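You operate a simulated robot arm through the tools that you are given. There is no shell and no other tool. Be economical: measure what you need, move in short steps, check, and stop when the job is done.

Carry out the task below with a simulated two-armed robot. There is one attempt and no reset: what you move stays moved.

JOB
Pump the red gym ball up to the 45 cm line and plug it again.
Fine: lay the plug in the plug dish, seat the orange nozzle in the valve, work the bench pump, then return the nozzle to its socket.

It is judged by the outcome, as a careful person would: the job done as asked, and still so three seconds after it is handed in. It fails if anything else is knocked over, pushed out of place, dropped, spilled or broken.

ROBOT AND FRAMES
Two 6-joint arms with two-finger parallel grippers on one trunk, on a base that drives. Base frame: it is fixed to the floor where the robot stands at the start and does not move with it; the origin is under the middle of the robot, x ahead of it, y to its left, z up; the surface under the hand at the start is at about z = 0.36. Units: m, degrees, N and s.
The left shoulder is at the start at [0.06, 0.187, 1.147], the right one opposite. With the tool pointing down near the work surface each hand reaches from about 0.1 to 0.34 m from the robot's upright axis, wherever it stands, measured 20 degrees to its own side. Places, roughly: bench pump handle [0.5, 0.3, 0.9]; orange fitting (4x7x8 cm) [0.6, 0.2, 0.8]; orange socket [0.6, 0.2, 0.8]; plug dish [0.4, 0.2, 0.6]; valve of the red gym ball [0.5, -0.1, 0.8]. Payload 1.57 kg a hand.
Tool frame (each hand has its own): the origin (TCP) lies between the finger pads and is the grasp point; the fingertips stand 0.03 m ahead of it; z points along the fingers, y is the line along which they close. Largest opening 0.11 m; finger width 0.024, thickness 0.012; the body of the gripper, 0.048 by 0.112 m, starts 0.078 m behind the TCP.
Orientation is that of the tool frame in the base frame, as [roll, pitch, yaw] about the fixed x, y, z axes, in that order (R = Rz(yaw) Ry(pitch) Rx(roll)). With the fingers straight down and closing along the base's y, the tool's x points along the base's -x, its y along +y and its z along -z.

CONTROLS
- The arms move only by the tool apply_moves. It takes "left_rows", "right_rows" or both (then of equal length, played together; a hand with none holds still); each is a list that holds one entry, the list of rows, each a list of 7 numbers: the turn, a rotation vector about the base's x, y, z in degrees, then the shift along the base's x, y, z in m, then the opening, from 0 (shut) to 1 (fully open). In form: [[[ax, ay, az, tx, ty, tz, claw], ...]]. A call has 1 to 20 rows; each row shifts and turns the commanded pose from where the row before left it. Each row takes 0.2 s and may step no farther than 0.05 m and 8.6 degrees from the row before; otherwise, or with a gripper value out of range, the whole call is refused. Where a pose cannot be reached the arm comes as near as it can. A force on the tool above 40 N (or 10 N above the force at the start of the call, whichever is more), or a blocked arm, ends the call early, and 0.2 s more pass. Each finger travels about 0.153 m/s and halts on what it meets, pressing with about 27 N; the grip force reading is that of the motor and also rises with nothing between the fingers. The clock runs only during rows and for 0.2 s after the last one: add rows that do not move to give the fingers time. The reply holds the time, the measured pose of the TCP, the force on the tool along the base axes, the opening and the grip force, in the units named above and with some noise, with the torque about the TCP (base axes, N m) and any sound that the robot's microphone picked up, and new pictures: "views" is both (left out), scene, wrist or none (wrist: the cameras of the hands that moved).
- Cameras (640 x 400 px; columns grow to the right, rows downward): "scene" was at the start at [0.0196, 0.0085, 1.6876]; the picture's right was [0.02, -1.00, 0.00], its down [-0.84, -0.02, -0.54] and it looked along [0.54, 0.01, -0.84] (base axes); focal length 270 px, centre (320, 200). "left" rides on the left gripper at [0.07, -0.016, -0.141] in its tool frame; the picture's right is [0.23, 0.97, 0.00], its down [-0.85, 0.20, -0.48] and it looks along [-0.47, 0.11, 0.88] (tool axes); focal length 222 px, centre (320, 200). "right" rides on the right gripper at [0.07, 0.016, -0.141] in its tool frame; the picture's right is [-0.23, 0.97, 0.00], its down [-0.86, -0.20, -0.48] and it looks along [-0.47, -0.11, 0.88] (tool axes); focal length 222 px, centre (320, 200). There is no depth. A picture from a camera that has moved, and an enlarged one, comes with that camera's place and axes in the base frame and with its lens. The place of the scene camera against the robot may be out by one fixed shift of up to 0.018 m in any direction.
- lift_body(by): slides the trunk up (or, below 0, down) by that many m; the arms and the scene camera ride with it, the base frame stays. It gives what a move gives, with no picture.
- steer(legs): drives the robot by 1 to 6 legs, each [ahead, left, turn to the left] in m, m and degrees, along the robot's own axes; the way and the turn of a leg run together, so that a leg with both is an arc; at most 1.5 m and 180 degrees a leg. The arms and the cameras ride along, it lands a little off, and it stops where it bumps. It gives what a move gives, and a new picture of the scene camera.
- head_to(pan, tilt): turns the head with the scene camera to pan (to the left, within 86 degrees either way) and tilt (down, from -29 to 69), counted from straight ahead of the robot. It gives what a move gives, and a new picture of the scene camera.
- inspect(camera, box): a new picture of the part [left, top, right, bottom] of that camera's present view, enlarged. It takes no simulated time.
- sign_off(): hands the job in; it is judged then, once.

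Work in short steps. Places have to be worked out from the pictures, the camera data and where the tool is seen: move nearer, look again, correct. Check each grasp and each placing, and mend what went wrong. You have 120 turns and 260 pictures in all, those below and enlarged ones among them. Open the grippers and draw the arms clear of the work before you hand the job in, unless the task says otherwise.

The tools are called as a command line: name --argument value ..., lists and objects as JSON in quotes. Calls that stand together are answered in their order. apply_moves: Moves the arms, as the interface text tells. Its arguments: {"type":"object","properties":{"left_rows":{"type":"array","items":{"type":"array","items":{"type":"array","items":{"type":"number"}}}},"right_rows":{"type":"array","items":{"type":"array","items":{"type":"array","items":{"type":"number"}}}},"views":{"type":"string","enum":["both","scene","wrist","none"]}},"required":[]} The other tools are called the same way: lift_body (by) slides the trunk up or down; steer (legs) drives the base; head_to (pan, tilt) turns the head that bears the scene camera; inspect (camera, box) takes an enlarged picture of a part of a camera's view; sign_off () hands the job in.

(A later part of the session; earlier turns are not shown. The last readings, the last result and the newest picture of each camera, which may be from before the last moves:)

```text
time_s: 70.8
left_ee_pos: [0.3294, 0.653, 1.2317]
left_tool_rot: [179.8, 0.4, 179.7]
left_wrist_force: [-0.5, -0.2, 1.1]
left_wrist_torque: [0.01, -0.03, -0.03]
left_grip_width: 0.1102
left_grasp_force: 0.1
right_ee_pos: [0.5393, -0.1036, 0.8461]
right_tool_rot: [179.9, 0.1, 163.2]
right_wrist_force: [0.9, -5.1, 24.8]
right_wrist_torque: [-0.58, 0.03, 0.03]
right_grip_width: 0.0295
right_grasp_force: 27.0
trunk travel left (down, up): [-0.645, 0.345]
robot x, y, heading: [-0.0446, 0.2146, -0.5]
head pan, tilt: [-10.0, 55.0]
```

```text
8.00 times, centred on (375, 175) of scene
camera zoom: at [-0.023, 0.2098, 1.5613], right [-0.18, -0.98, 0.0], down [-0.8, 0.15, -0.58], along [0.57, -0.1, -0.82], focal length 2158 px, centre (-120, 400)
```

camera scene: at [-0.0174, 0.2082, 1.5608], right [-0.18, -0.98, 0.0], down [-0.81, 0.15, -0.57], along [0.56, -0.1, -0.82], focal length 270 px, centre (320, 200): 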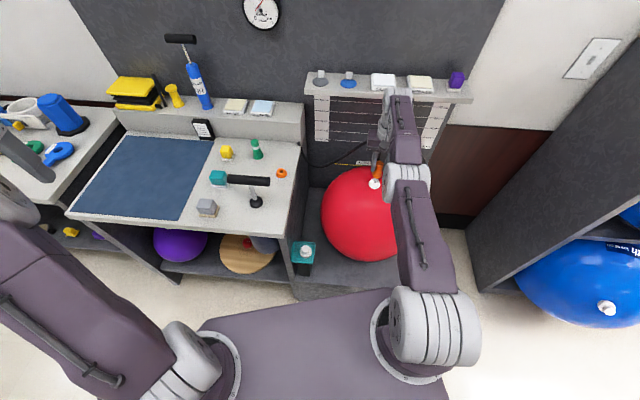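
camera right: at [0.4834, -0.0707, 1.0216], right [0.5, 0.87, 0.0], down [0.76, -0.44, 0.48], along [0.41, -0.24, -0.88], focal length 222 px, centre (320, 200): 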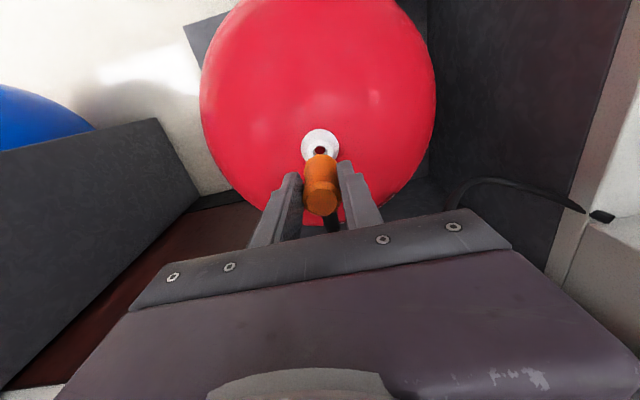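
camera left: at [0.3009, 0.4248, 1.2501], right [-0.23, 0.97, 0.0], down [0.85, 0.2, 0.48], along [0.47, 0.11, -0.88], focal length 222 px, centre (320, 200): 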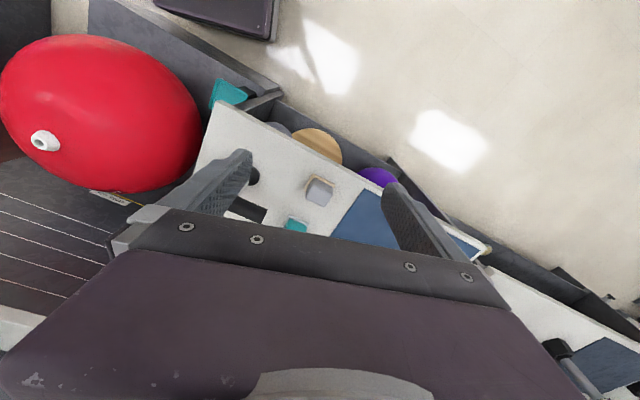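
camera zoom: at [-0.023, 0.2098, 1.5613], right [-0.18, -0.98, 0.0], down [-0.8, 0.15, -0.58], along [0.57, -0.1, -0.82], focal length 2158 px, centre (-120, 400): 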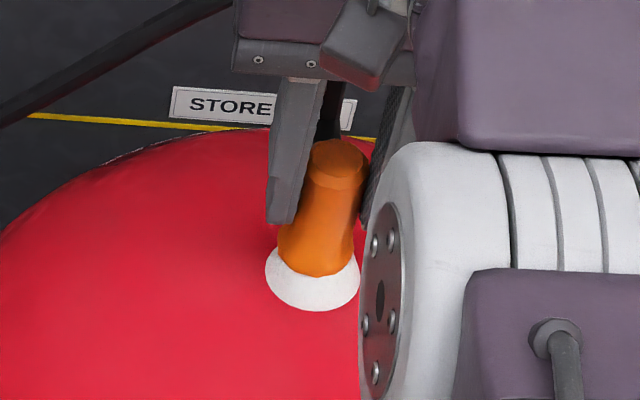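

Contact again at about the same height. I compare the wrist view with the seated-on-socket view.

inspect --camera "right" --box '[240, 100, 440, 240]'

inspect --camera "scene" --box '[360, 160, 390, 190]'

```text
2.86 times, centred on (340, 170) of right
camera zoom: at [0.4765, -0.0658, 0.9879], right [0.5, 0.87, 0.0], down [0.76, -0.44, 0.48], along [0.42, -0.24, -0.88], focal length 635 px, centre (263, 286)
```

zoom: 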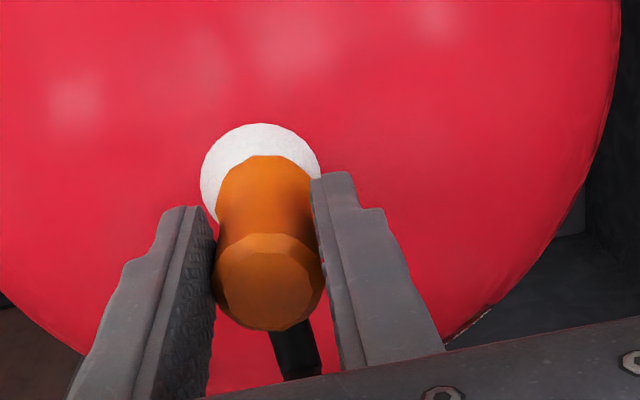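

```text
13.33 times, centred on (375, 175) of scene
camera zoom: at [-0.023, 0.2098, 1.5613], right [-0.18, -0.98, 0.0], down [-0.8, 0.15, -0.58], along [0.57, -0.1, -0.82], focal length 3596 px, centre (-413, 533)
```

zoom: 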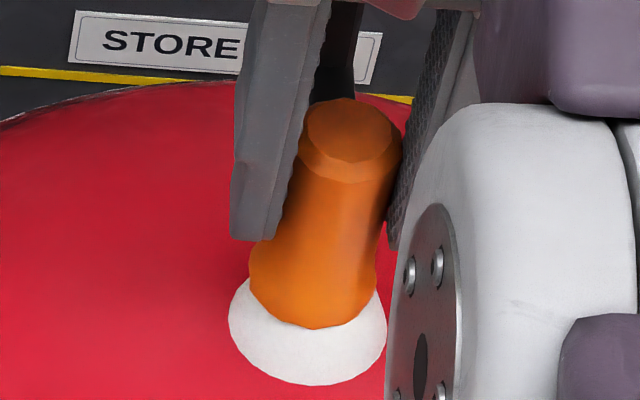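

It looks nearly identical to the seated view, perhaps 2-3 mm short. I push slightly more, up to the allowed force.

apply_moves --right_rows '[[[0, 0, 0, 0.0, -0.001, -0.002, 0.15], [0, 0, 0, 0, 0, -0.002, 0.15], [0, 0, 0, 0, 0, -0.002, 0.15], [0, 0, 0, 0, 0, 0, 0.15]]]' --views "none"

inspect --camera "scene" --box '[360, 160, 390, 190]'

```text
time_s: 71.4
left_ee_pos: [0.3306, 0.6528, 1.2312]
left_tool_rot: [-180.0, 0.4, 179.7]
left_wrist_force: [0.4, -0.7, 0.0]
left_wrist_torque: [0.03, -0.04, -0.02]
left_grip_width: 0.1103
left_grasp_force: 0.2
right_ee_pos: [0.5403, -0.1034, 0.8461]
right_tool_rot: [180.0, 0.5, 163.3]
right_wrist_force: [-5.5, 2.3, 23.6]
right_wrist_torque: [-0.19, 0.53, -0.06]
right_grip_width: 0.0291
right_grasp_force: 27.6
trunk travel left (down, up): [-0.645, 0.345]
robot x, y, heading: [-0.0395, 0.2117, -0.4]
head pan, tilt: [-10.0, 55.0]
stopped in row 3 (right hand): the force on the tool passed its limit at 42 N (the readings are from after the stop); the commanded pose is now the measured one
```

```text
13.33 times, centred on (375, 175) of scene
camera zoom: at [-0.0227, 0.2102, 1.5608], right [-0.18, -0.98, 0.0], down [-0.8, 0.15, -0.58], along [0.57, -0.1, -0.82], focal length 3596 px, centre (-413, 533)
```

zoom: 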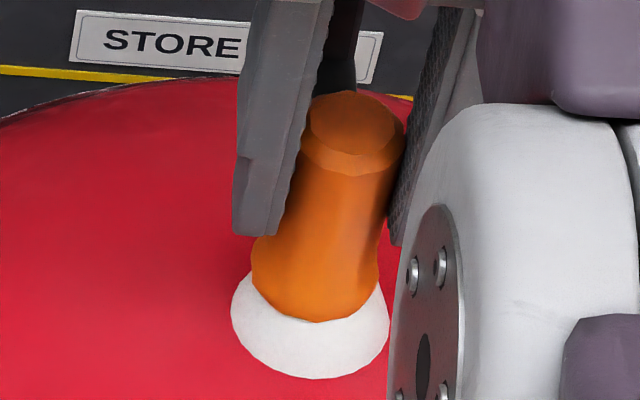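

It is firmly bottomed at 42 N, so I take it as seated. I relieve the push and open the fingers a little to see if it stands by itself.

apply_moves --right_rows '[[[0, 0, 0, 0, 0, 0.002, 0.15], [0, 0, 0, 0, 0, 0.001, 0.15], [0, 0, 0, 0, 0, 0, 0.4], [0, 0, 0, 0, 0, 0, 0.6], [0, 0, 0, 0, 0, 0, 0.6]]]' --views "none"

inspect --camera "scene" --box '[350, 150, 400, 200]'

inspect --camera "right" --box '[240, 100, 440, 240]'

```text
time_s: 72.6
left_ee_pos: [0.3341, 0.6522, 1.2297]
left_tool_rot: [179.8, 0.2, 179.7]
left_wrist_force: [-0.7, -0.2, -0.1]
left_wrist_torque: [0.02, 0.01, 0.0]
left_grip_width: 0.11
left_grasp_force: 0.0
right_ee_pos: [0.5419, -0.1043, 0.8441]
right_tool_rot: [-179.9, 0.0, 163.3]
right_wrist_force: [-1.3, 0.0, -0.1]
right_wrist_torque: [0.02, -0.02, -0.01]
right_grip_width: 0.0661
right_grasp_force: 0.0
trunk travel left (down, up): [-0.645, 0.345]
robot x, y, heading: [-0.0378, 0.2127, -0.1]
head pan, tilt: [-10.0, 55.0]
```

```text
8.00 times, centred on (375, 175) of scene
camera zoom: at [-0.0183, 0.2079, 1.5608], right [-0.18, -0.98, 0.0], down [-0.81, 0.15, -0.57], along [0.56, -0.1, -0.82], focal length 2158 px, centre (-120, 400)
```

zoom: 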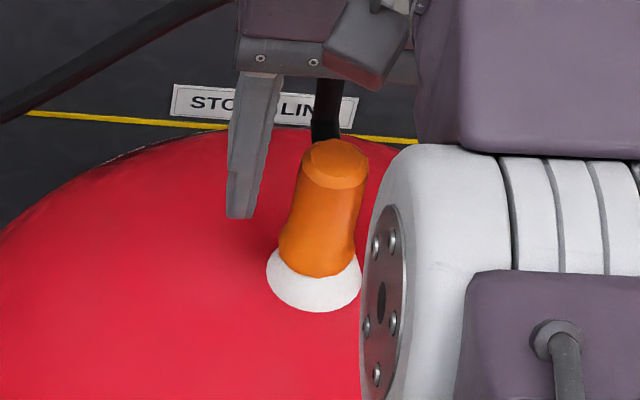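

```text
2.86 times, centred on (340, 170) of right
camera zoom: at [0.4794, -0.0676, 0.986], right [0.5, 0.87, 0.0], down [0.76, -0.44, 0.48], along [0.42, -0.24, -0.88], focal length 635 px, centre (263, 286)
```

zoom: 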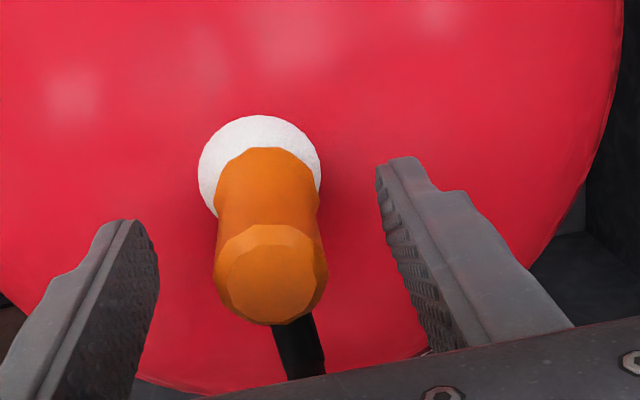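

The nozzle stands upright on the valve by itself. I open fully and raise with the trunk to clear it.

lift_body --by 0.17

head_to --pan 0 --tilt 52

inspect --camera "right" --box '[220, 80, 420, 220]'

```text
time_s: 74.5
left_ee_pos: [0.3342, 0.6524, 1.4012]
left_tool_rot: [179.9, 0.2, 179.7]
left_wrist_force: [0.2, -0.3, -0.1]
left_wrist_torque: [-0.01, -0.02, 0.03]
left_grip_width: 0.1103
left_grasp_force: 0.1
right_ee_pos: [0.541, -0.1042, 1.0156]
right_tool_rot: [-179.9, 0.2, 163.3]
right_wrist_force: [-0.6, 0.3, 0.5]
right_wrist_torque: [0.01, 0.0, -0.02]
right_grip_width: 0.0661
right_grasp_force: 0.0
trunk travel left (down, up): [-0.815, 0.175]
robot x, y, heading: [-0.0391, 0.2136, -0.1]
head pan, tilt: [-10.0, 55.0]
```

```text
time_s: 75.2
left_ee_pos: [0.3326, 0.6519, 1.401]
left_tool_rot: [179.7, 0.2, 179.7]
left_wrist_force: [-0.5, 0.2, 1.3]
left_wrist_torque: [-0.02, -0.02, 0.0]
left_grip_width: 0.1102
left_grasp_force: 0.1
right_ee_pos: [0.5424, -0.1034, 1.0158]
right_tool_rot: [-180.0, 0.1, 163.3]
right_wrist_force: [-0.1, -0.2, 0.1]
right_wrist_torque: [-0.03, 0.0, 0.0]
right_grip_width: 0.0662
right_grasp_force: 0.1
trunk travel left (down, up): [-0.815, 0.175]
robot x, y, heading: [-0.0394, 0.2118, -0.2]
head pan, tilt: [0.0, 52.0]
camera scene: at [-0.0146, 0.2207, 1.7347], right [-0.01, -1.0, 0.0], down [-0.79, 0.01, -0.62], along [0.62, 0.0, -0.79], focal length 270 px, centre (320, 200)
```

scene: 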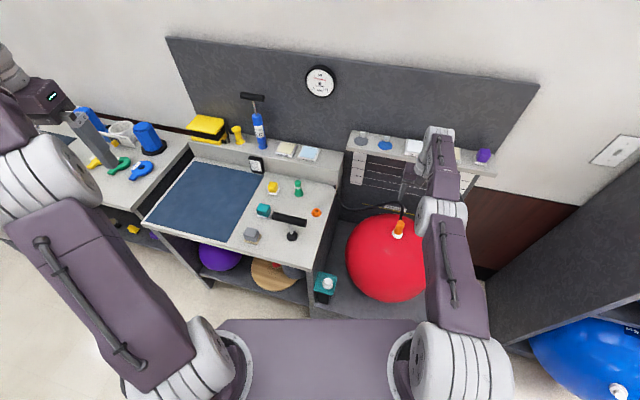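

```text
2.86 times, centred on (320, 150) of right
camera zoom: at [0.4791, -0.0674, 1.1563], right [0.5, 0.87, 0.0], down [0.76, -0.44, 0.48], along [0.42, -0.24, -0.88], focal length 635 px, centre (320, 343)
```

zoom: 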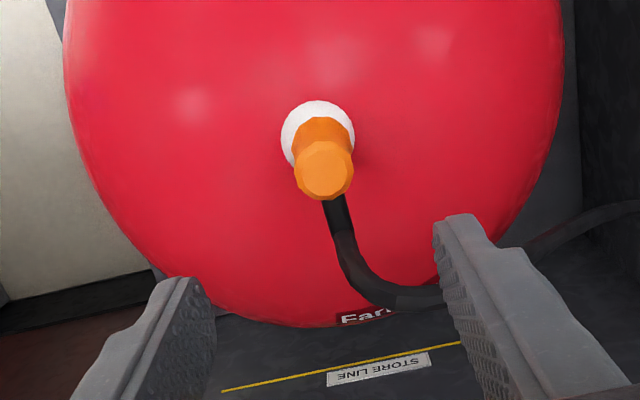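

The nozzle is well seated with the hose trailing behind. Next I drive 6 cm ahead so the left arm can work the pump, and bring the left hand around.

steer --legs '[[0.06, 0, 0]]'

apply_moves --left_rows '[[[0, 0, 8.2, 0.0, -0.035, -0.03, 1], [0, 0, 8.2, 0.0, -0.035, -0.03, 1], [0, 0, 8.2, 0.0, -0.035, -0.03, 1], [0, 0, 8.2, 0, -0.035, -0.03, 1], [0, 0, 8.2, 0, -0.03, -0.03, 1], [0, 0, 8.2, 0, -0.03, -0.03, 1], [0, 0, 8.2, 0, -0.02, -0.02, 1], [0, 0, 8.2, 0, -0.02, -0.02, 1], [0, 0, 8.2, 0, -0.02, -0.02, 1], [0, 0, 0, 0, 0, 0, 1]]]' --views "both"

```text
time_s: 76.2
left_ee_pos: [0.3846, 0.6519, 1.4033]
left_tool_rot: [179.7, 0.5, 179.7]
left_wrist_force: [-0.5, 0.6, -0.3]
left_wrist_torque: [-0.01, -0.09, 0.01]
left_grip_width: 0.1101
left_grasp_force: 0.0
right_ee_pos: [0.5951, -0.106, 1.0196]
right_tool_rot: [179.9, 0.3, 163.3]
right_wrist_force: [-0.7, 0.2, 0.3]
right_wrist_torque: [-0.02, -0.06, -0.01]
right_grip_width: 0.066
right_grasp_force: 0.0
trunk travel left (down, up): [-0.815, 0.175]
robot x, y, heading: [0.0165, 0.2144, -0.1]
head pan, tilt: [0.0, 52.0]
camera scene: at [0.0355, 0.2204, 1.7348], right [-0.01, -1.0, 0.0], down [-0.78, 0.01, -0.62], along [0.62, 0.0, -0.78], focal length 270 px, centre (320, 200)
```

scene: 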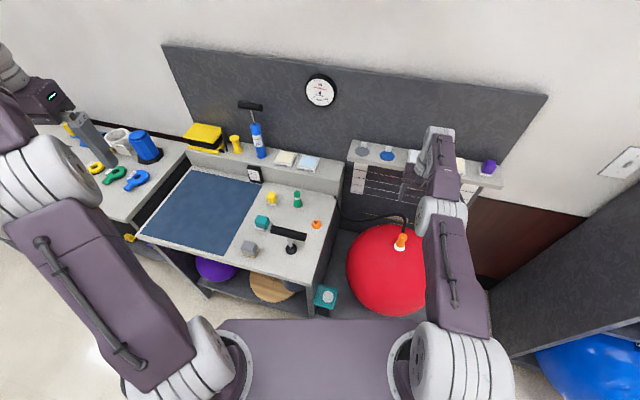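

```text
time_s: 78.4
left_ee_pos: [0.3925, 0.3921, 1.1603]
left_tool_rot: [179.7, 0.3, -106.4]
left_wrist_force: [1.4, 0.1, -0.7]
left_wrist_torque: [-0.02, 0.03, -0.03]
left_grip_width: 0.1102
left_grasp_force: 0.0
right_ee_pos: [0.6007, -0.1052, 1.0155]
right_tool_rot: [-180.0, 0.1, 163.2]
right_wrist_force: [1.1, 0.0, 0.3]
right_wrist_torque: [-0.01, -0.01, 0.0]
right_grip_width: 0.0661
right_grasp_force: 0.1
trunk travel left (down, up): [-0.815, 0.175]
robot x, y, heading: [0.0185, 0.2136, -0.6]
head pan, tilt: [0.0, 52.0]
camera scene: at [0.045, 0.2204, 1.7347], right [-0.01, -1.0, 0.0], down [-0.79, 0.01, -0.62], along [0.62, 0.0, -0.79], focal length 270 px, centre (320, 200)
camera left: at [0.3893, 0.3193, 1.3003], right [-1.0, 0.06, 0.0], down [0.05, 0.87, 0.48], along [0.03, 0.48, -0.88], focal length 222 px, centre (320, 200)
```

scene: 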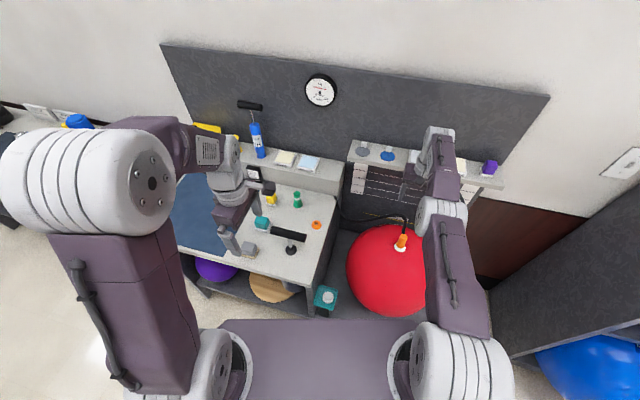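
left: 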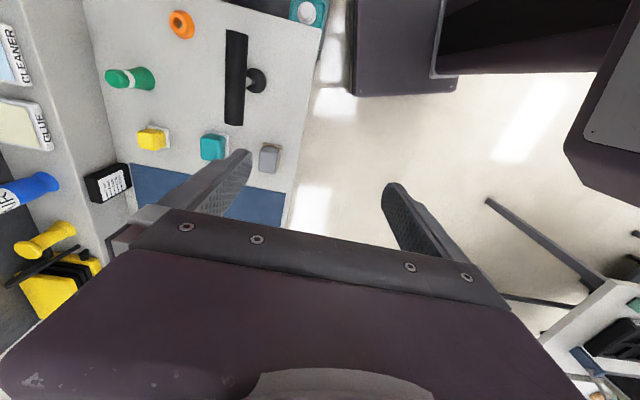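

The pump's T-bar runs from about [0.498,0.259] to [0.530,0.377], along the bench width. I bring the left hand above its centre [0.514,0.318].

apply_moves --left_rows '[[[0, 0, 0, 0.03, -0.018, -0.02, 1], [0, 0, 0, 0.03, -0.018, -0.03, 1], [0, 0, 0, 0.03, -0.018, -0.03, 1], [0, 0, 0, 0.031, -0.02, -0.03, 1], [0, 0, 0, 0, 0, 0, 1]]]' --views "both"

```text
time_s: 79.6
left_ee_pos: [0.5148, 0.316, 1.0526]
left_tool_rot: [179.8, 0.3, -106.5]
left_wrist_force: [-0.8, 0.5, 0.1]
left_wrist_torque: [-0.02, 0.0, 0.01]
left_grip_width: 0.1096
left_grasp_force: 0.0
right_ee_pos: [0.6008, -0.1053, 1.0156]
right_tool_rot: [-180.0, 0.1, 163.1]
right_wrist_force: [0.6, -0.4, 0.2]
right_wrist_torque: [-0.01, 0.0, 0.0]
right_grip_width: 0.0659
right_grasp_force: 0.0
trunk travel left (down, up): [-0.815, 0.175]
robot x, y, heading: [0.0197, 0.2154, -0.4]
head pan, tilt: [0.0, 52.0]
camera scene: at [0.0445, 0.2204, 1.7347], right [-0.01, -1.0, 0.0], down [-0.79, 0.01, -0.62], along [0.62, 0.0, -0.79], focal length 270 px, centre (320, 200)
camera left: at [0.5114, 0.2417, 1.1941], right [-1.0, 0.06, 0.0], down [0.05, 0.87, 0.48], along [0.03, 0.48, -0.88], focal length 222 px, centre (320, 200)
```

scene: 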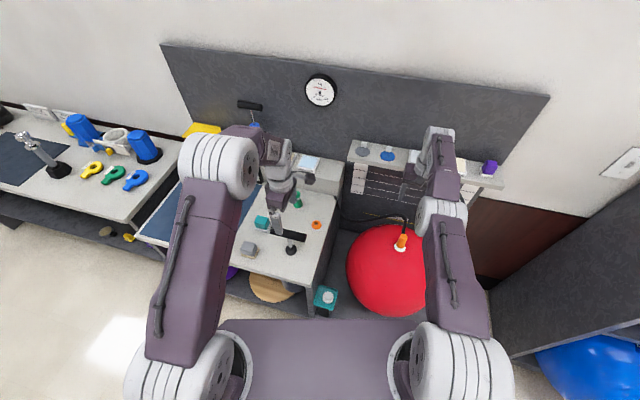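
left: 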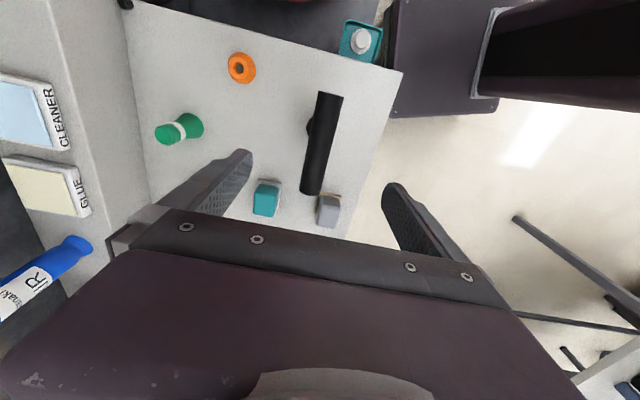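

The bar is centred under the hand. I lower to TCP about 0.945 and look.

apply_moves --left_rows '[[[0, 0, 0, 0, -0.002, -0.04, 1], [0, 0, 0, 0, 0, -0.04, 0.8], [0, 0, 0, 0, 0, -0.027, 0.7], [0, 0, 0, 0, 0, 0, 0.7]]]' --views "wrist"

inspect --camera "scene" --box '[250, 180, 330, 260]'

```text
time_s: 80.6
left_ee_pos: [0.5148, 0.3146, 0.9436]
left_tool_rot: [179.7, 0.2, -106.5]
left_wrist_force: [-0.3, 0.4, 0.5]
left_wrist_torque: [0.05, -0.01, -0.01]
left_grip_width: 0.0771
left_grasp_force: 0.0
right_ee_pos: [0.6016, -0.1036, 1.0152]
right_tool_rot: [180.0, 0.1, 163.2]
right_wrist_force: [0.4, 0.2, 0.8]
right_wrist_torque: [0.0, -0.03, 0.0]
right_grip_width: 0.0663
right_grasp_force: 0.1
trunk travel left (down, up): [-0.815, 0.175]
robot x, y, heading: [0.021, 0.2122, -0.4]
head pan, tilt: [0.0, 52.0]
camera left: at [0.5116, 0.2409, 1.0838], right [-1.0, 0.06, 0.0], down [0.05, 0.87, 0.48], along [0.03, 0.48, -0.88], focal length 222 px, centre (320, 200)
```

left: 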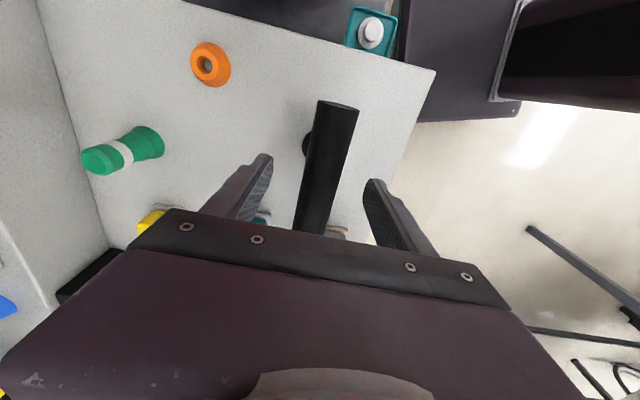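

```text
5.00 times, centred on (290, 220) of scene
camera zoom: at [0.0457, 0.22, 1.7347], right [-0.01, -1.0, 0.0], down [-0.79, 0.01, -0.62], along [0.62, 0.0, -0.79], focal length 1348 px, centre (470, 100)
```

zoom: 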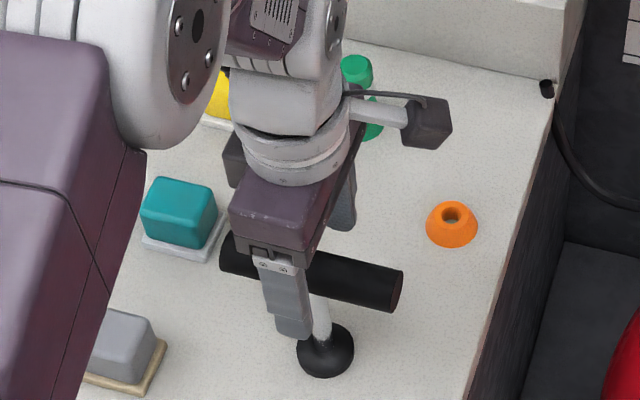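

The bar lies between the fingers, its axis about 2 cm below the TCP. I lower 1.8 cm and close on it.

apply_moves --left_rows '[[[0, 0, 0, 0, 0, -0.01, 0.7], [0, 0, 0, 0, 0, -0.008, 0.7], [0, 0, 0, 0, 0, 0, 0.4], [0, 0, 0, 0, 0, 0, 0.1], [0, 0, 0, 0, 0, 0, 0.1], [0, 0, 0, 0, 0, 0, 0.1]]]' --views "wrist"

```text
time_s: 82.0
left_ee_pos: [0.5146, 0.3147, 0.9264]
left_tool_rot: [179.8, 0.2, -106.5]
left_wrist_force: [-4.8, 0.9, -3.6]
left_wrist_torque: [0.1, 0.04, 0.41]
left_grip_width: 0.0296
left_grasp_force: 38.9
right_ee_pos: [0.6009, -0.1058, 1.0156]
right_tool_rot: [-180.0, 0.1, 163.2]
right_wrist_force: [-0.3, -0.4, 0.8]
right_wrist_torque: [0.0, 0.01, -0.03]
right_grip_width: 0.0658
right_grasp_force: 0.0
trunk travel left (down, up): [-0.815, 0.175]
robot x, y, heading: [0.0195, 0.2138, -0.5]
head pan, tilt: [0.0, 52.0]
camera left: at [0.5114, 0.2413, 1.0663], right [-1.0, 0.06, 0.0], down [0.05, 0.87, 0.48], along [0.02, 0.48, -0.88], focal length 222 px, centre (320, 200)
```

left: 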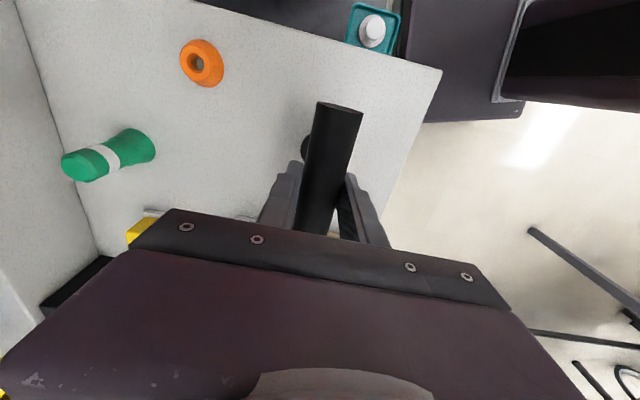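

Gripped. I try a gentle downstroke first, watching the force.

apply_moves --left_rows '[[[0, 0, 0, 0, 0, -0.01, 0.1], [0, 0, 0, 0, 0, -0.015, 0.1], [0, 0, 0, 0, 0, 0, 0.1]]]' --views "none"

inspect --camera "scene" --box '[250, 180, 430, 320]'

```text
time_s: 82.8
left_ee_pos: [0.5133, 0.3142, 0.9009]
left_tool_rot: [179.9, 0.3, -106.5]
left_wrist_force: [3.2, -1.9, 11.8]
left_wrist_torque: [0.03, -0.35, 0.33]
left_grip_width: 0.0295
left_grasp_force: 39.4
right_ee_pos: [0.6005, -0.1053, 1.0144]
right_tool_rot: [180.0, 0.1, 163.2]
right_wrist_force: [-0.9, -0.1, 0.3]
right_wrist_torque: [-0.02, 0.01, -0.02]
right_grip_width: 0.066
right_grasp_force: 0.1
trunk travel left (down, up): [-0.815, 0.175]
robot x, y, heading: [0.0153, 0.2129, -0.5]
head pan, tilt: [0.0, 52.0]
```

```text
2.86 times, centred on (340, 250) of scene
camera zoom: at [0.0442, 0.2194, 1.7344], right [-0.01, -1.0, 0.0], down [-0.79, 0.01, -0.62], along [0.62, 0.0, -0.79], focal length 771 px, centre (263, 57)
```

zoom: 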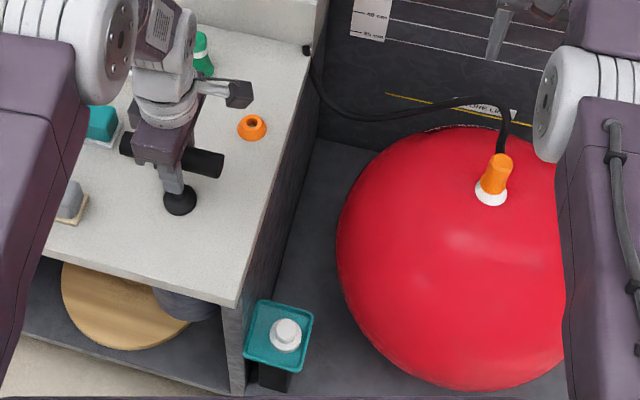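

It moves down with about 12 N. I continue the stroke down and watch.

apply_moves --left_rows '[[[0, 0, 0, 0, 0, -0.01, 0.1], [0, 0, 0, 0, 0, -0.01, 0.1], [0, 0, 0, 0, 0, -0.01, 0.1], [0, 0, 0, 0, 0, 0, 0.1]]]' --views "none"

inspect --camera "scene" --box '[260, 190, 320, 250]'

```text
time_s: 83.5
left_ee_pos: [0.5137, 0.3116, 0.886]
left_tool_rot: [-179.7, 0.2, -106.4]
left_wrist_force: [-4.9, -1.7, 19.9]
left_wrist_torque: [0.6, -0.08, 0.33]
left_grip_width: 0.0296
left_grasp_force: 39.2
right_ee_pos: [0.5977, -0.1064, 1.0171]
right_tool_rot: [179.9, 0.2, 163.3]
right_wrist_force: [0.3, 0.5, 0.1]
right_wrist_torque: [-0.01, -0.02, -0.01]
right_grip_width: 0.0659
right_grasp_force: 0.2
trunk travel left (down, up): [-0.815, 0.175]
robot x, y, heading: [0.022, 0.2142, -0.2]
head pan, tilt: [0.0, 52.0]
stopped in row 3 (left hand): the force on the tool passed its limit at 72 N (the readings are from after the stop); the commanded pose is now the measured one
```

```text
6.67 times, centred on (290, 220) of scene
camera zoom: at [0.0396, 0.2193, 1.7345], right [-0.01, -1.0, 0.0], down [-0.79, 0.01, -0.62], along [0.62, 0.0, -0.79], focal length 1798 px, centre (520, 67)
```

zoom: 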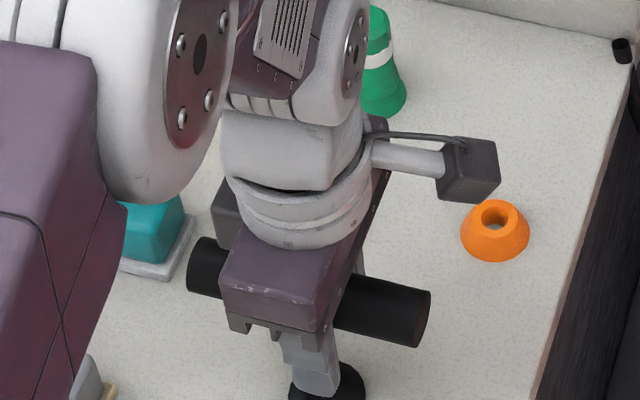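

It hit bottom near 0.886 (possibly my fingertips on the pump's collar). Now I pull up and look for the upper stop.

apply_moves --left_rows '[[[0, 0, 0, 0, 0, 0.01, 0.1], [0, 0, 0, 0, 0, 0.015, 0.1], [0, 0, 0, 0, 0, 0.015, 0.1], [0, 0, 0, 0, 0, 0.01, 0.1], [0, 0, 0, 0, 0, 0, 0.1]]]' --views "none"

inspect --camera "scene" --box '[250, 170, 430, 320]'

```text
time_s: 84.7
left_ee_pos: [0.5137, 0.3126, 0.9352]
left_tool_rot: [-179.9, 0.3, -106.5]
left_wrist_force: [-17.1, -2.5, -3.1]
left_wrist_torque: [0.13, -0.22, 0.45]
left_grip_width: 0.0294
left_grasp_force: 39.1
right_ee_pos: [0.5991, -0.1049, 1.016]
right_tool_rot: [179.9, 0.2, 163.4]
right_wrist_force: [-0.3, -0.8, -0.2]
right_wrist_torque: [0.04, 0.0, -0.01]
right_grip_width: 0.0659
right_grasp_force: 0.0
trunk travel left (down, up): [-0.815, 0.175]
robot x, y, heading: [0.0203, 0.2151, -0.5]
head pan, tilt: [0.0, 52.0]
```

```text
2.67 times, centred on (340, 245) of scene
camera zoom: at [0.0415, 0.2198, 1.7348], right [-0.01, -1.0, 0.0], down [-0.79, 0.01, -0.62], along [0.62, 0.0, -0.79], focal length 719 px, centre (267, 80)
```

zoom: 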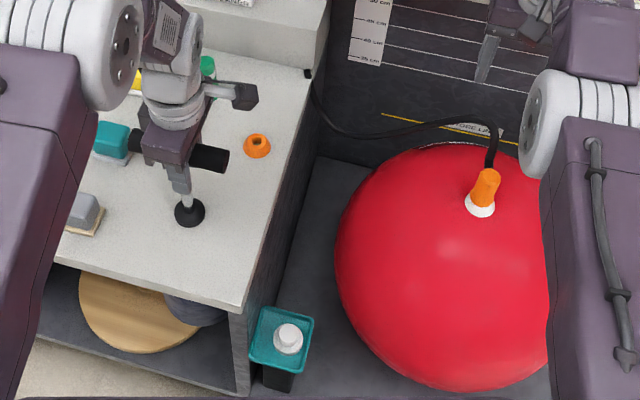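

Still free upward, with some sideways strain, which I ease by moving the command back 3 mm. I continue up to find the top stop.

apply_moves --left_rows '[[[0, 0, 0, -0.003, 0, 0.01, 0.1], [0, 0, 0, 0, 0, 0.01, 0.1], [0, 0, 0, 0, 0, 0.01, 0.1], [0, 0, 0, 0, 0, 0, 0.1]]]' --views "none"

inspect --camera "scene" --box '[250, 170, 430, 320]'

```text
time_s: 85.7
left_ee_pos: [0.514, 0.3121, 0.9653]
left_tool_rot: [-179.8, 0.3, -106.6]
left_wrist_force: [-4.2, 0.1, -2.5]
left_wrist_torque: [0.35, -0.32, 0.38]
left_grip_width: 0.0296
left_grasp_force: 39.2
right_ee_pos: [0.6008, -0.1053, 1.0157]
right_tool_rot: [-180.0, 0.1, 163.2]
right_wrist_force: [-0.1, -0.2, 0.0]
right_wrist_torque: [0.0, -0.02, 0.01]
right_grip_width: 0.0661
right_grasp_force: 0.0
trunk travel left (down, up): [-0.815, 0.175]
robot x, y, heading: [0.0172, 0.2139, -0.3]
head pan, tilt: [0.0, 52.0]
```

```text
2.67 times, centred on (340, 245) of scene
camera zoom: at [0.0447, 0.2203, 1.7348], right [-0.01, -1.0, 0.0], down [-0.79, 0.01, -0.62], along [0.62, 0.0, -0.79], focal length 719 px, centre (267, 80)
```

zoom: 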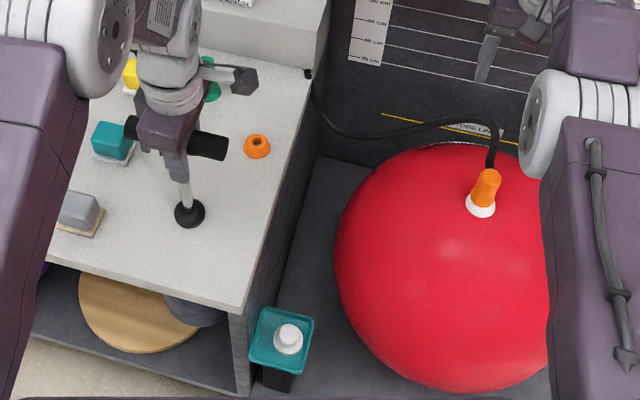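

The rod keeps extending; I continue up in steps until it resists.

apply_moves --left_rows '[[[0, 0, 0, 0, 0, 0.01, 0.1], [0, 0, 0, 0, 0, 0.01, 0.1], [0, 0, 0, 0, 0, 0.01, 0.1], [0, 0, 0, 0, 0, 0.01, 0.1], [0, 0, 0, 0, 0, 0, 0.1]]]' --views "none"

inspect --camera "scene" --box '[250, 170, 430, 320]'

```text
time_s: 86.9
left_ee_pos: [0.5148, 0.3118, 1.0024]
left_tool_rot: [-179.9, 0.3, -106.4]
left_wrist_force: [-1.7, 2.4, -3.9]
left_wrist_torque: [0.09, 0.08, 0.32]
left_grip_width: 0.0295
left_grasp_force: 38.9
right_ee_pos: [0.6015, -0.1052, 1.0159]
right_tool_rot: [-179.9, 0.0, 163.4]
right_wrist_force: [0.7, 0.2, 1.0]
right_wrist_torque: [0.0, -0.01, 0.03]
right_grip_width: 0.0663
right_grasp_force: 0.0
trunk travel left (down, up): [-0.815, 0.175]
robot x, y, heading: [0.0224, 0.2115, -0.1]
head pan, tilt: [0.0, 52.0]
```

```text
2.67 times, centred on (340, 245) of scene
camera zoom: at [0.0455, 0.2209, 1.7348], right [-0.01, -1.0, 0.0], down [-0.79, 0.01, -0.62], along [0.62, 0.0, -0.79], focal length 719 px, centre (267, 80)
```

zoom: 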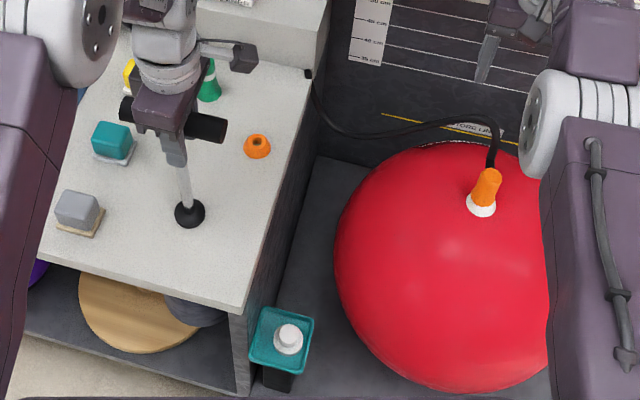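

Still extending. A further 3 cm, gently.

apply_moves --left_rows '[[[0, 0, 0, 0, 0, 0.01, 0.1], [0, 0, 0, 0, 0, 0.01, 0.1], [0, 0, 0, 0, 0, 0.01, 0.1], [0, 0, 0, 0, 0, 0, 0.1]]]' --views "none"

```text
time_s: 87.9
left_ee_pos: [0.5133, 0.3133, 1.0332]
left_tool_rot: [-179.9, 0.3, -106.6]
left_wrist_force: [-2.7, -2.9, -4.2]
left_wrist_torque: [-0.44, 0.35, 0.43]
left_grip_width: 0.0296
left_grasp_force: 38.3
right_ee_pos: [0.6008, -0.1054, 1.0165]
right_tool_rot: [180.0, 0.1, 163.2]
right_wrist_force: [-0.3, -0.9, 0.3]
right_wrist_torque: [-0.06, -0.01, 0.0]
right_grip_width: 0.0659
right_grasp_force: 0.0
trunk travel left (down, up): [-0.815, 0.175]
robot x, y, heading: [0.019, 0.2132, -0.3]
head pan, tilt: [0.0, 52.0]
```

And 3 cm more, with a look at the rod.

apply_moves --left_rows '[[[0, 0, 0, 0, 0, 0.01, 0.1], [0, 0, 0, 0, 0, 0.01, 0.1], [0, 0, 0, 0, 0, 0.01, 0.1], [0, 0, 0, 0, 0, 0, 0.1]]]' --views "none"

inspect --camera "scene" --box '[250, 150, 350, 250]'

```text
time_s: 88.9
left_ee_pos: [0.5146, 0.315, 1.0633]
left_tool_rot: [-179.8, 0.2, -106.5]
left_wrist_force: [-4.4, 7.1, -16.0]
left_wrist_torque: [0.68, -0.31, 0.36]
left_grip_width: 0.0293
left_grasp_force: 38.9
right_ee_pos: [0.6015, -0.1032, 1.0145]
right_tool_rot: [-179.9, 0.1, 163.3]
right_wrist_force: [0.4, 0.3, 0.2]
right_wrist_torque: [0.02, 0.02, -0.01]
right_grip_width: 0.0662
right_grasp_force: 0.0
trunk travel left (down, up): [-0.815, 0.175]
robot x, y, heading: [0.0203, 0.2133, -0.3]
head pan, tilt: [0.0, 52.0]
```

```text
4.00 times, centred on (300, 200) of scene
camera zoom: at [0.0466, 0.223, 1.7347], right [-0.01, -1.0, 0.0], down [-0.79, 0.0, -0.61], along [0.61, -0.01, -0.79], focal length 1079 px, centre (400, 200)
```

zoom: 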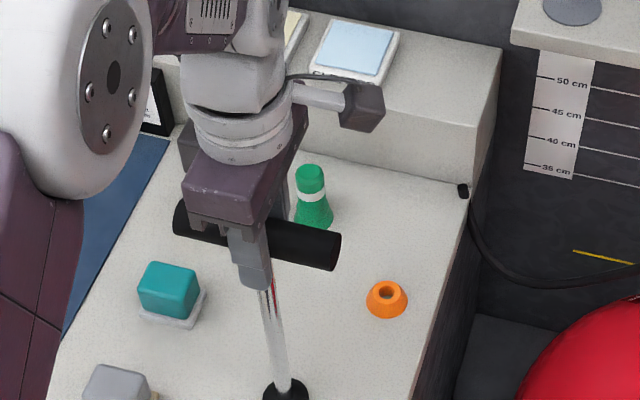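

The top stop is near 1.06 (a red mark shows on the rod), so a full stroke is about 17 cm. I record the ball, then make one smooth downstroke to about 0.90.

inspect --camera "scene" --box '[330, 180, 450, 330]'

apply_moves --left_rows '[[[0, 0, 0, 0, 0, -0.015, 0.1], [0, 0, 0, 0, 0, -0.02, 0.1], [0, 0, 0, 0, 0, -0.02, 0.1], [0, 0, 0, 0, 0, -0.02, 0.1], [0, 0, 0, 0, 0, -0.02, 0.1], [0, 0, 0, 0, 0, -0.02, 0.1], [0, 0, 0, 0, 0, -0.02, 0.1], [0, 0, 0, 0, 0, -0.02, 0.1], [0, 0, 0, 0, 0, -0.01, 0.1], [0, 0, 0, 0, 0, 0, 0.1]]]' --views "none"

inspect --camera "scene" --box '[330, 180, 450, 330]'

```text
2.67 times, centred on (390, 255) of scene
camera zoom: at [0.0466, 0.223, 1.7347], right [-0.01, -1.0, 0.0], down [-0.79, 0.0, -0.61], along [0.61, -0.01, -0.79], focal length 719 px, centre (133, 53)
```

zoom: 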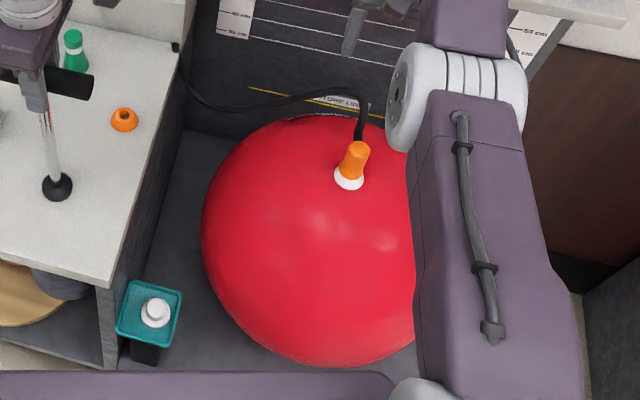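

```text
time_s: 91.1
left_ee_pos: [0.514, 0.3131, 0.9004]
left_tool_rot: [-179.6, 0.4, -106.5]
left_wrist_force: [9.5, 1.0, 28.0]
left_wrist_torque: [0.07, 0.19, 0.45]
left_grip_width: 0.0297
left_grasp_force: 38.9
right_ee_pos: [0.5998, -0.1064, 1.016]
right_tool_rot: [180.0, 0.1, 163.2]
right_wrist_force: [-0.3, -0.8, 0.2]
right_wrist_torque: [0.01, 0.07, -0.02]
right_grip_width: 0.066
right_grasp_force: 0.1
trunk travel left (down, up): [-0.815, 0.175]
robot x, y, heading: [0.0168, 0.2123, -0.5]
head pan, tilt: [0.0, 52.0]
```

```text
2.67 times, centred on (390, 255) of scene
camera zoom: at [0.0432, 0.2194, 1.7348], right [-0.01, -1.0, 0.0], down [-0.79, 0.01, -0.62], along [0.62, 0.0, -0.79], focal length 719 px, centre (133, 53)
```

zoom: 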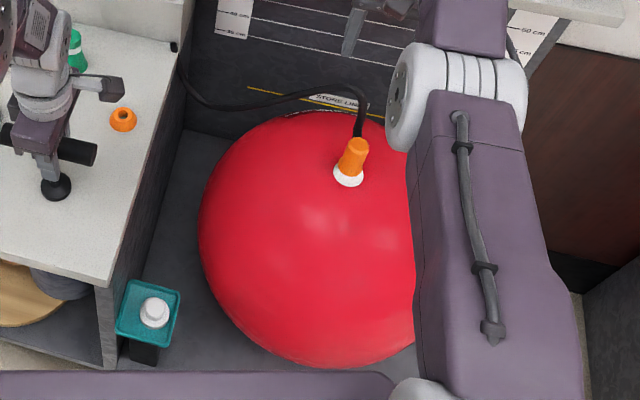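

The ball grew slightly, so the pump works. To measure height properly I zoom on the scale's ticks and the valve from the same camera pose.

inspect --camera "scene" --box '[340, 160, 400, 200]'

inspect --camera "scene" --box '[385, 215, 435, 255]'

```text
10.00 times, centred on (370, 180) of scene
camera zoom: at [0.0432, 0.2194, 1.7348], right [-0.01, -1.0, 0.0], down [-0.79, 0.01, -0.62], along [0.62, 0.0, -0.79], focal length 2697 px, centre (-180, 400)
```

zoom: 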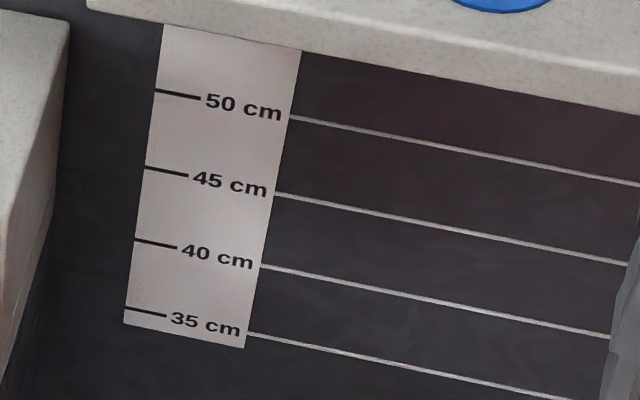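

```text
10.00 times, centred on (410, 235) of scene
camera zoom: at [0.0432, 0.2194, 1.7348], right [-0.01, -1.0, 0.0], down [-0.79, 0.01, -0.62], along [0.62, 0.0, -0.79], focal length 2697 px, centre (-580, -150)
```

zoom: 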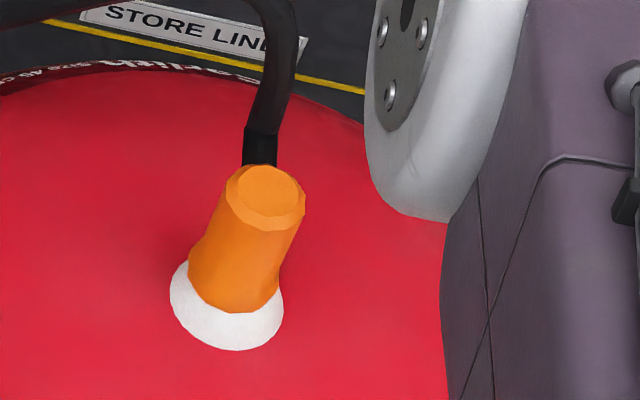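

By ray geometry the board's 45 cm line is at z≈0.82 and the ball's top (valve base) near 0.785, so about 3.5 cm remain. I do one full up-down cycle and re-measure.

apply_moves --left_rows '[[[0, 0, 0, 0, 0, 0.015, 0.1], [0, 0, 0, 0, 0, 0.02, 0.1], [0, 0, 0, 0, 0, 0.02, 0.1], [0, 0, 0, 0, 0, 0.02, 0.1], [0, 0, 0, 0, 0, 0.02, 0.1], [0, 0, 0, 0, 0, 0.02, 0.1], [0, 0, 0, 0, 0, 0.02, 0.1], [0, 0, 0, 0, 0, 0.02, 0.1], [0, 0, 0, 0, 0, -0.015, 0.1], [0, 0, 0, 0, 0, -0.02, 0.1], [0, 0, 0, 0, 0, -0.02, 0.1], [0, 0, 0, 0, 0, -0.02, 0.1], [0, 0, 0, 0, 0, -0.02, 0.1], [0, 0, 0, 0, 0, -0.02, 0.1], [0, 0, 0, 0, 0, -0.02, 0.1], [0, 0, 0, 0, 0, -0.02, 0.1], [0, 0, 0, 0, 0, 0, 0.1]]]' --views "none"

inspect --camera "scene" --box '[385, 215, 435, 255]'

inspect --camera "scene" --box '[330, 180, 450, 330]'

```text
time_s: 94.7
left_ee_pos: [0.5146, 0.3132, 0.9013]
left_tool_rot: [-179.4, 0.4, -106.6]
left_wrist_force: [5.6, -3.9, 25.8]
left_wrist_torque: [-0.07, 0.11, 0.27]
left_grip_width: 0.0296
left_grasp_force: 39.0
right_ee_pos: [0.5999, -0.1074, 1.0166]
right_tool_rot: [179.9, 0.1, 163.3]
right_wrist_force: [0.6, 0.0, -0.7]
right_wrist_torque: [0.03, 0.0, 0.01]
right_grip_width: 0.0659
right_grasp_force: 0.0
trunk travel left (down, up): [-0.815, 0.175]
robot x, y, heading: [0.0225, 0.2142, -0.5]
head pan, tilt: [0.0, 52.0]
```

```text
10.00 times, centred on (410, 235) of scene
camera zoom: at [0.0429, 0.2181, 1.7351], right [-0.01, -1.0, 0.0], down [-0.79, 0.01, -0.62], along [0.62, 0.0, -0.79], focal length 2697 px, centre (-580, -150)
```

zoom: 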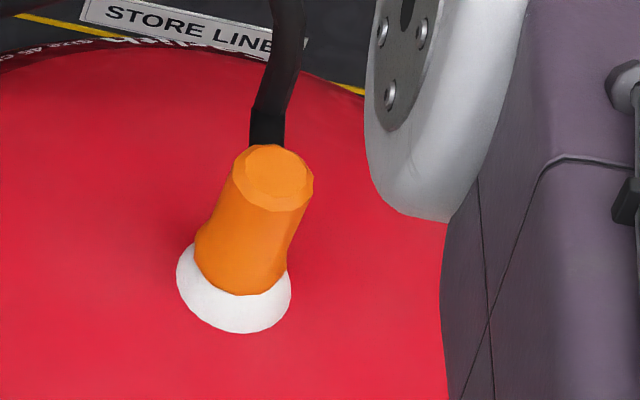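

```text
2.67 times, centred on (390, 255) of scene
camera zoom: at [0.0429, 0.2181, 1.7351], right [-0.01, -1.0, 0.0], down [-0.79, 0.01, -0.62], along [0.62, 0.0, -0.79], focal length 719 px, centre (133, 53)
```

zoom: 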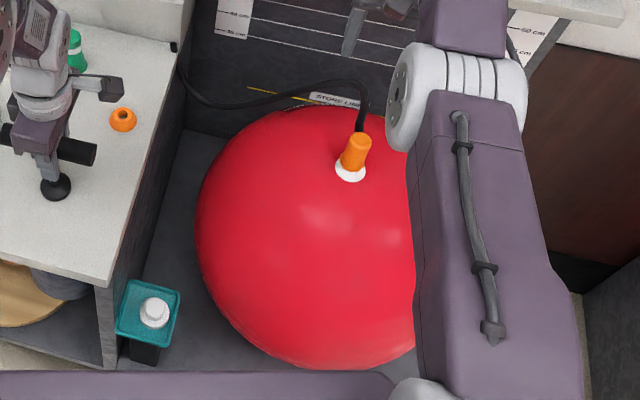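

The ball rose about 1.3 cm in that stroke; two independent estimates put the height now near 43 cm. One more full stroke, then re-measure.

apply_moves --left_rows '[[[0, 0, 0, 0, 0, 0.015, 0.1], [0, 0, 0, 0, 0, 0.02, 0.1], [0, 0, 0, 0, 0, 0.02, 0.1], [0, 0, 0, 0, 0, 0.02, 0.1], [0, 0, 0, 0, 0, 0.02, 0.1], [0, 0, 0, 0, 0, 0.02, 0.1], [0, 0, 0, 0, 0, 0.02, 0.1], [0, 0, 0, 0, 0, 0.02, 0.1], [0, 0, 0, 0, 0, -0.015, 0.1], [0, 0, 0, 0, 0, -0.02, 0.1], [0, 0, 0, 0, 0, -0.02, 0.1], [0, 0, 0, 0, 0, -0.02, 0.1], [0, 0, 0, 0, 0, -0.02, 0.1], [0, 0, 0, 0, 0, -0.02, 0.1], [0, 0, 0, 0, 0, -0.02, 0.1], [0, 0, 0, 0, 0, -0.02, 0.1], [0, 0, 0, 0, 0, 0, 0.1]]]' --views "none"

inspect --camera "scene" --box '[385, 215, 435, 255]'

inspect --camera "scene" --box '[330, 180, 450, 330]'

```text
time_s: 98.3
left_ee_pos: [0.5153, 0.3115, 0.9012]
left_tool_rot: [-179.6, 0.3, -106.5]
left_wrist_force: [7.5, -0.8, 20.8]
left_wrist_torque: [-0.46, 0.12, 0.3]
left_grip_width: 0.0295
left_grasp_force: 38.9
right_ee_pos: [0.6007, -0.1063, 1.0154]
right_tool_rot: [179.9, 0.0, 163.2]
right_wrist_force: [-0.5, 0.0, 0.4]
right_wrist_torque: [0.03, -0.02, -0.02]
right_grip_width: 0.0662
right_grasp_force: 0.1
trunk travel left (down, up): [-0.815, 0.175]
robot x, y, heading: [0.018, 0.214, -0.2]
head pan, tilt: [0.0, 52.0]
```

```text
10.00 times, centred on (410, 235) of scene
camera zoom: at [0.0441, 0.2192, 1.735], right [-0.01, -1.0, 0.0], down [-0.79, 0.01, -0.62], along [0.62, 0.0, -0.79], focal length 2697 px, centre (-580, -150)
```

zoom: 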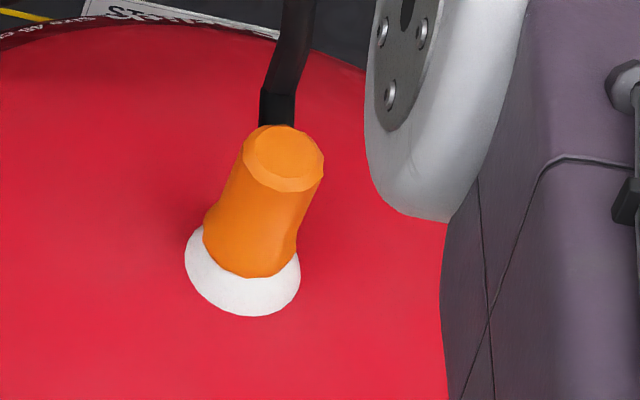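

```text
2.67 times, centred on (390, 255) of scene
camera zoom: at [0.0441, 0.2192, 1.735], right [-0.01, -1.0, 0.0], down [-0.79, 0.01, -0.62], along [0.62, 0.0, -0.79], focal length 719 px, centre (133, 53)
```

zoom: 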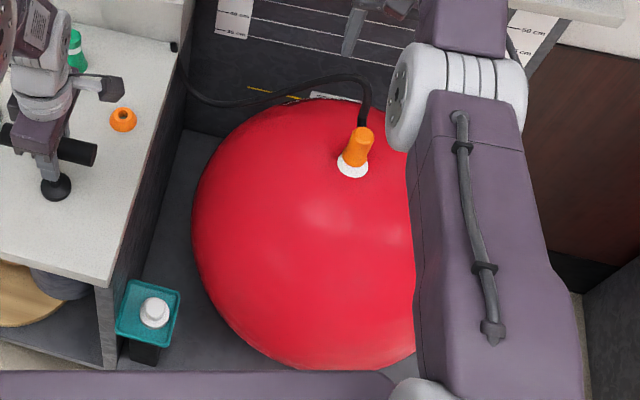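

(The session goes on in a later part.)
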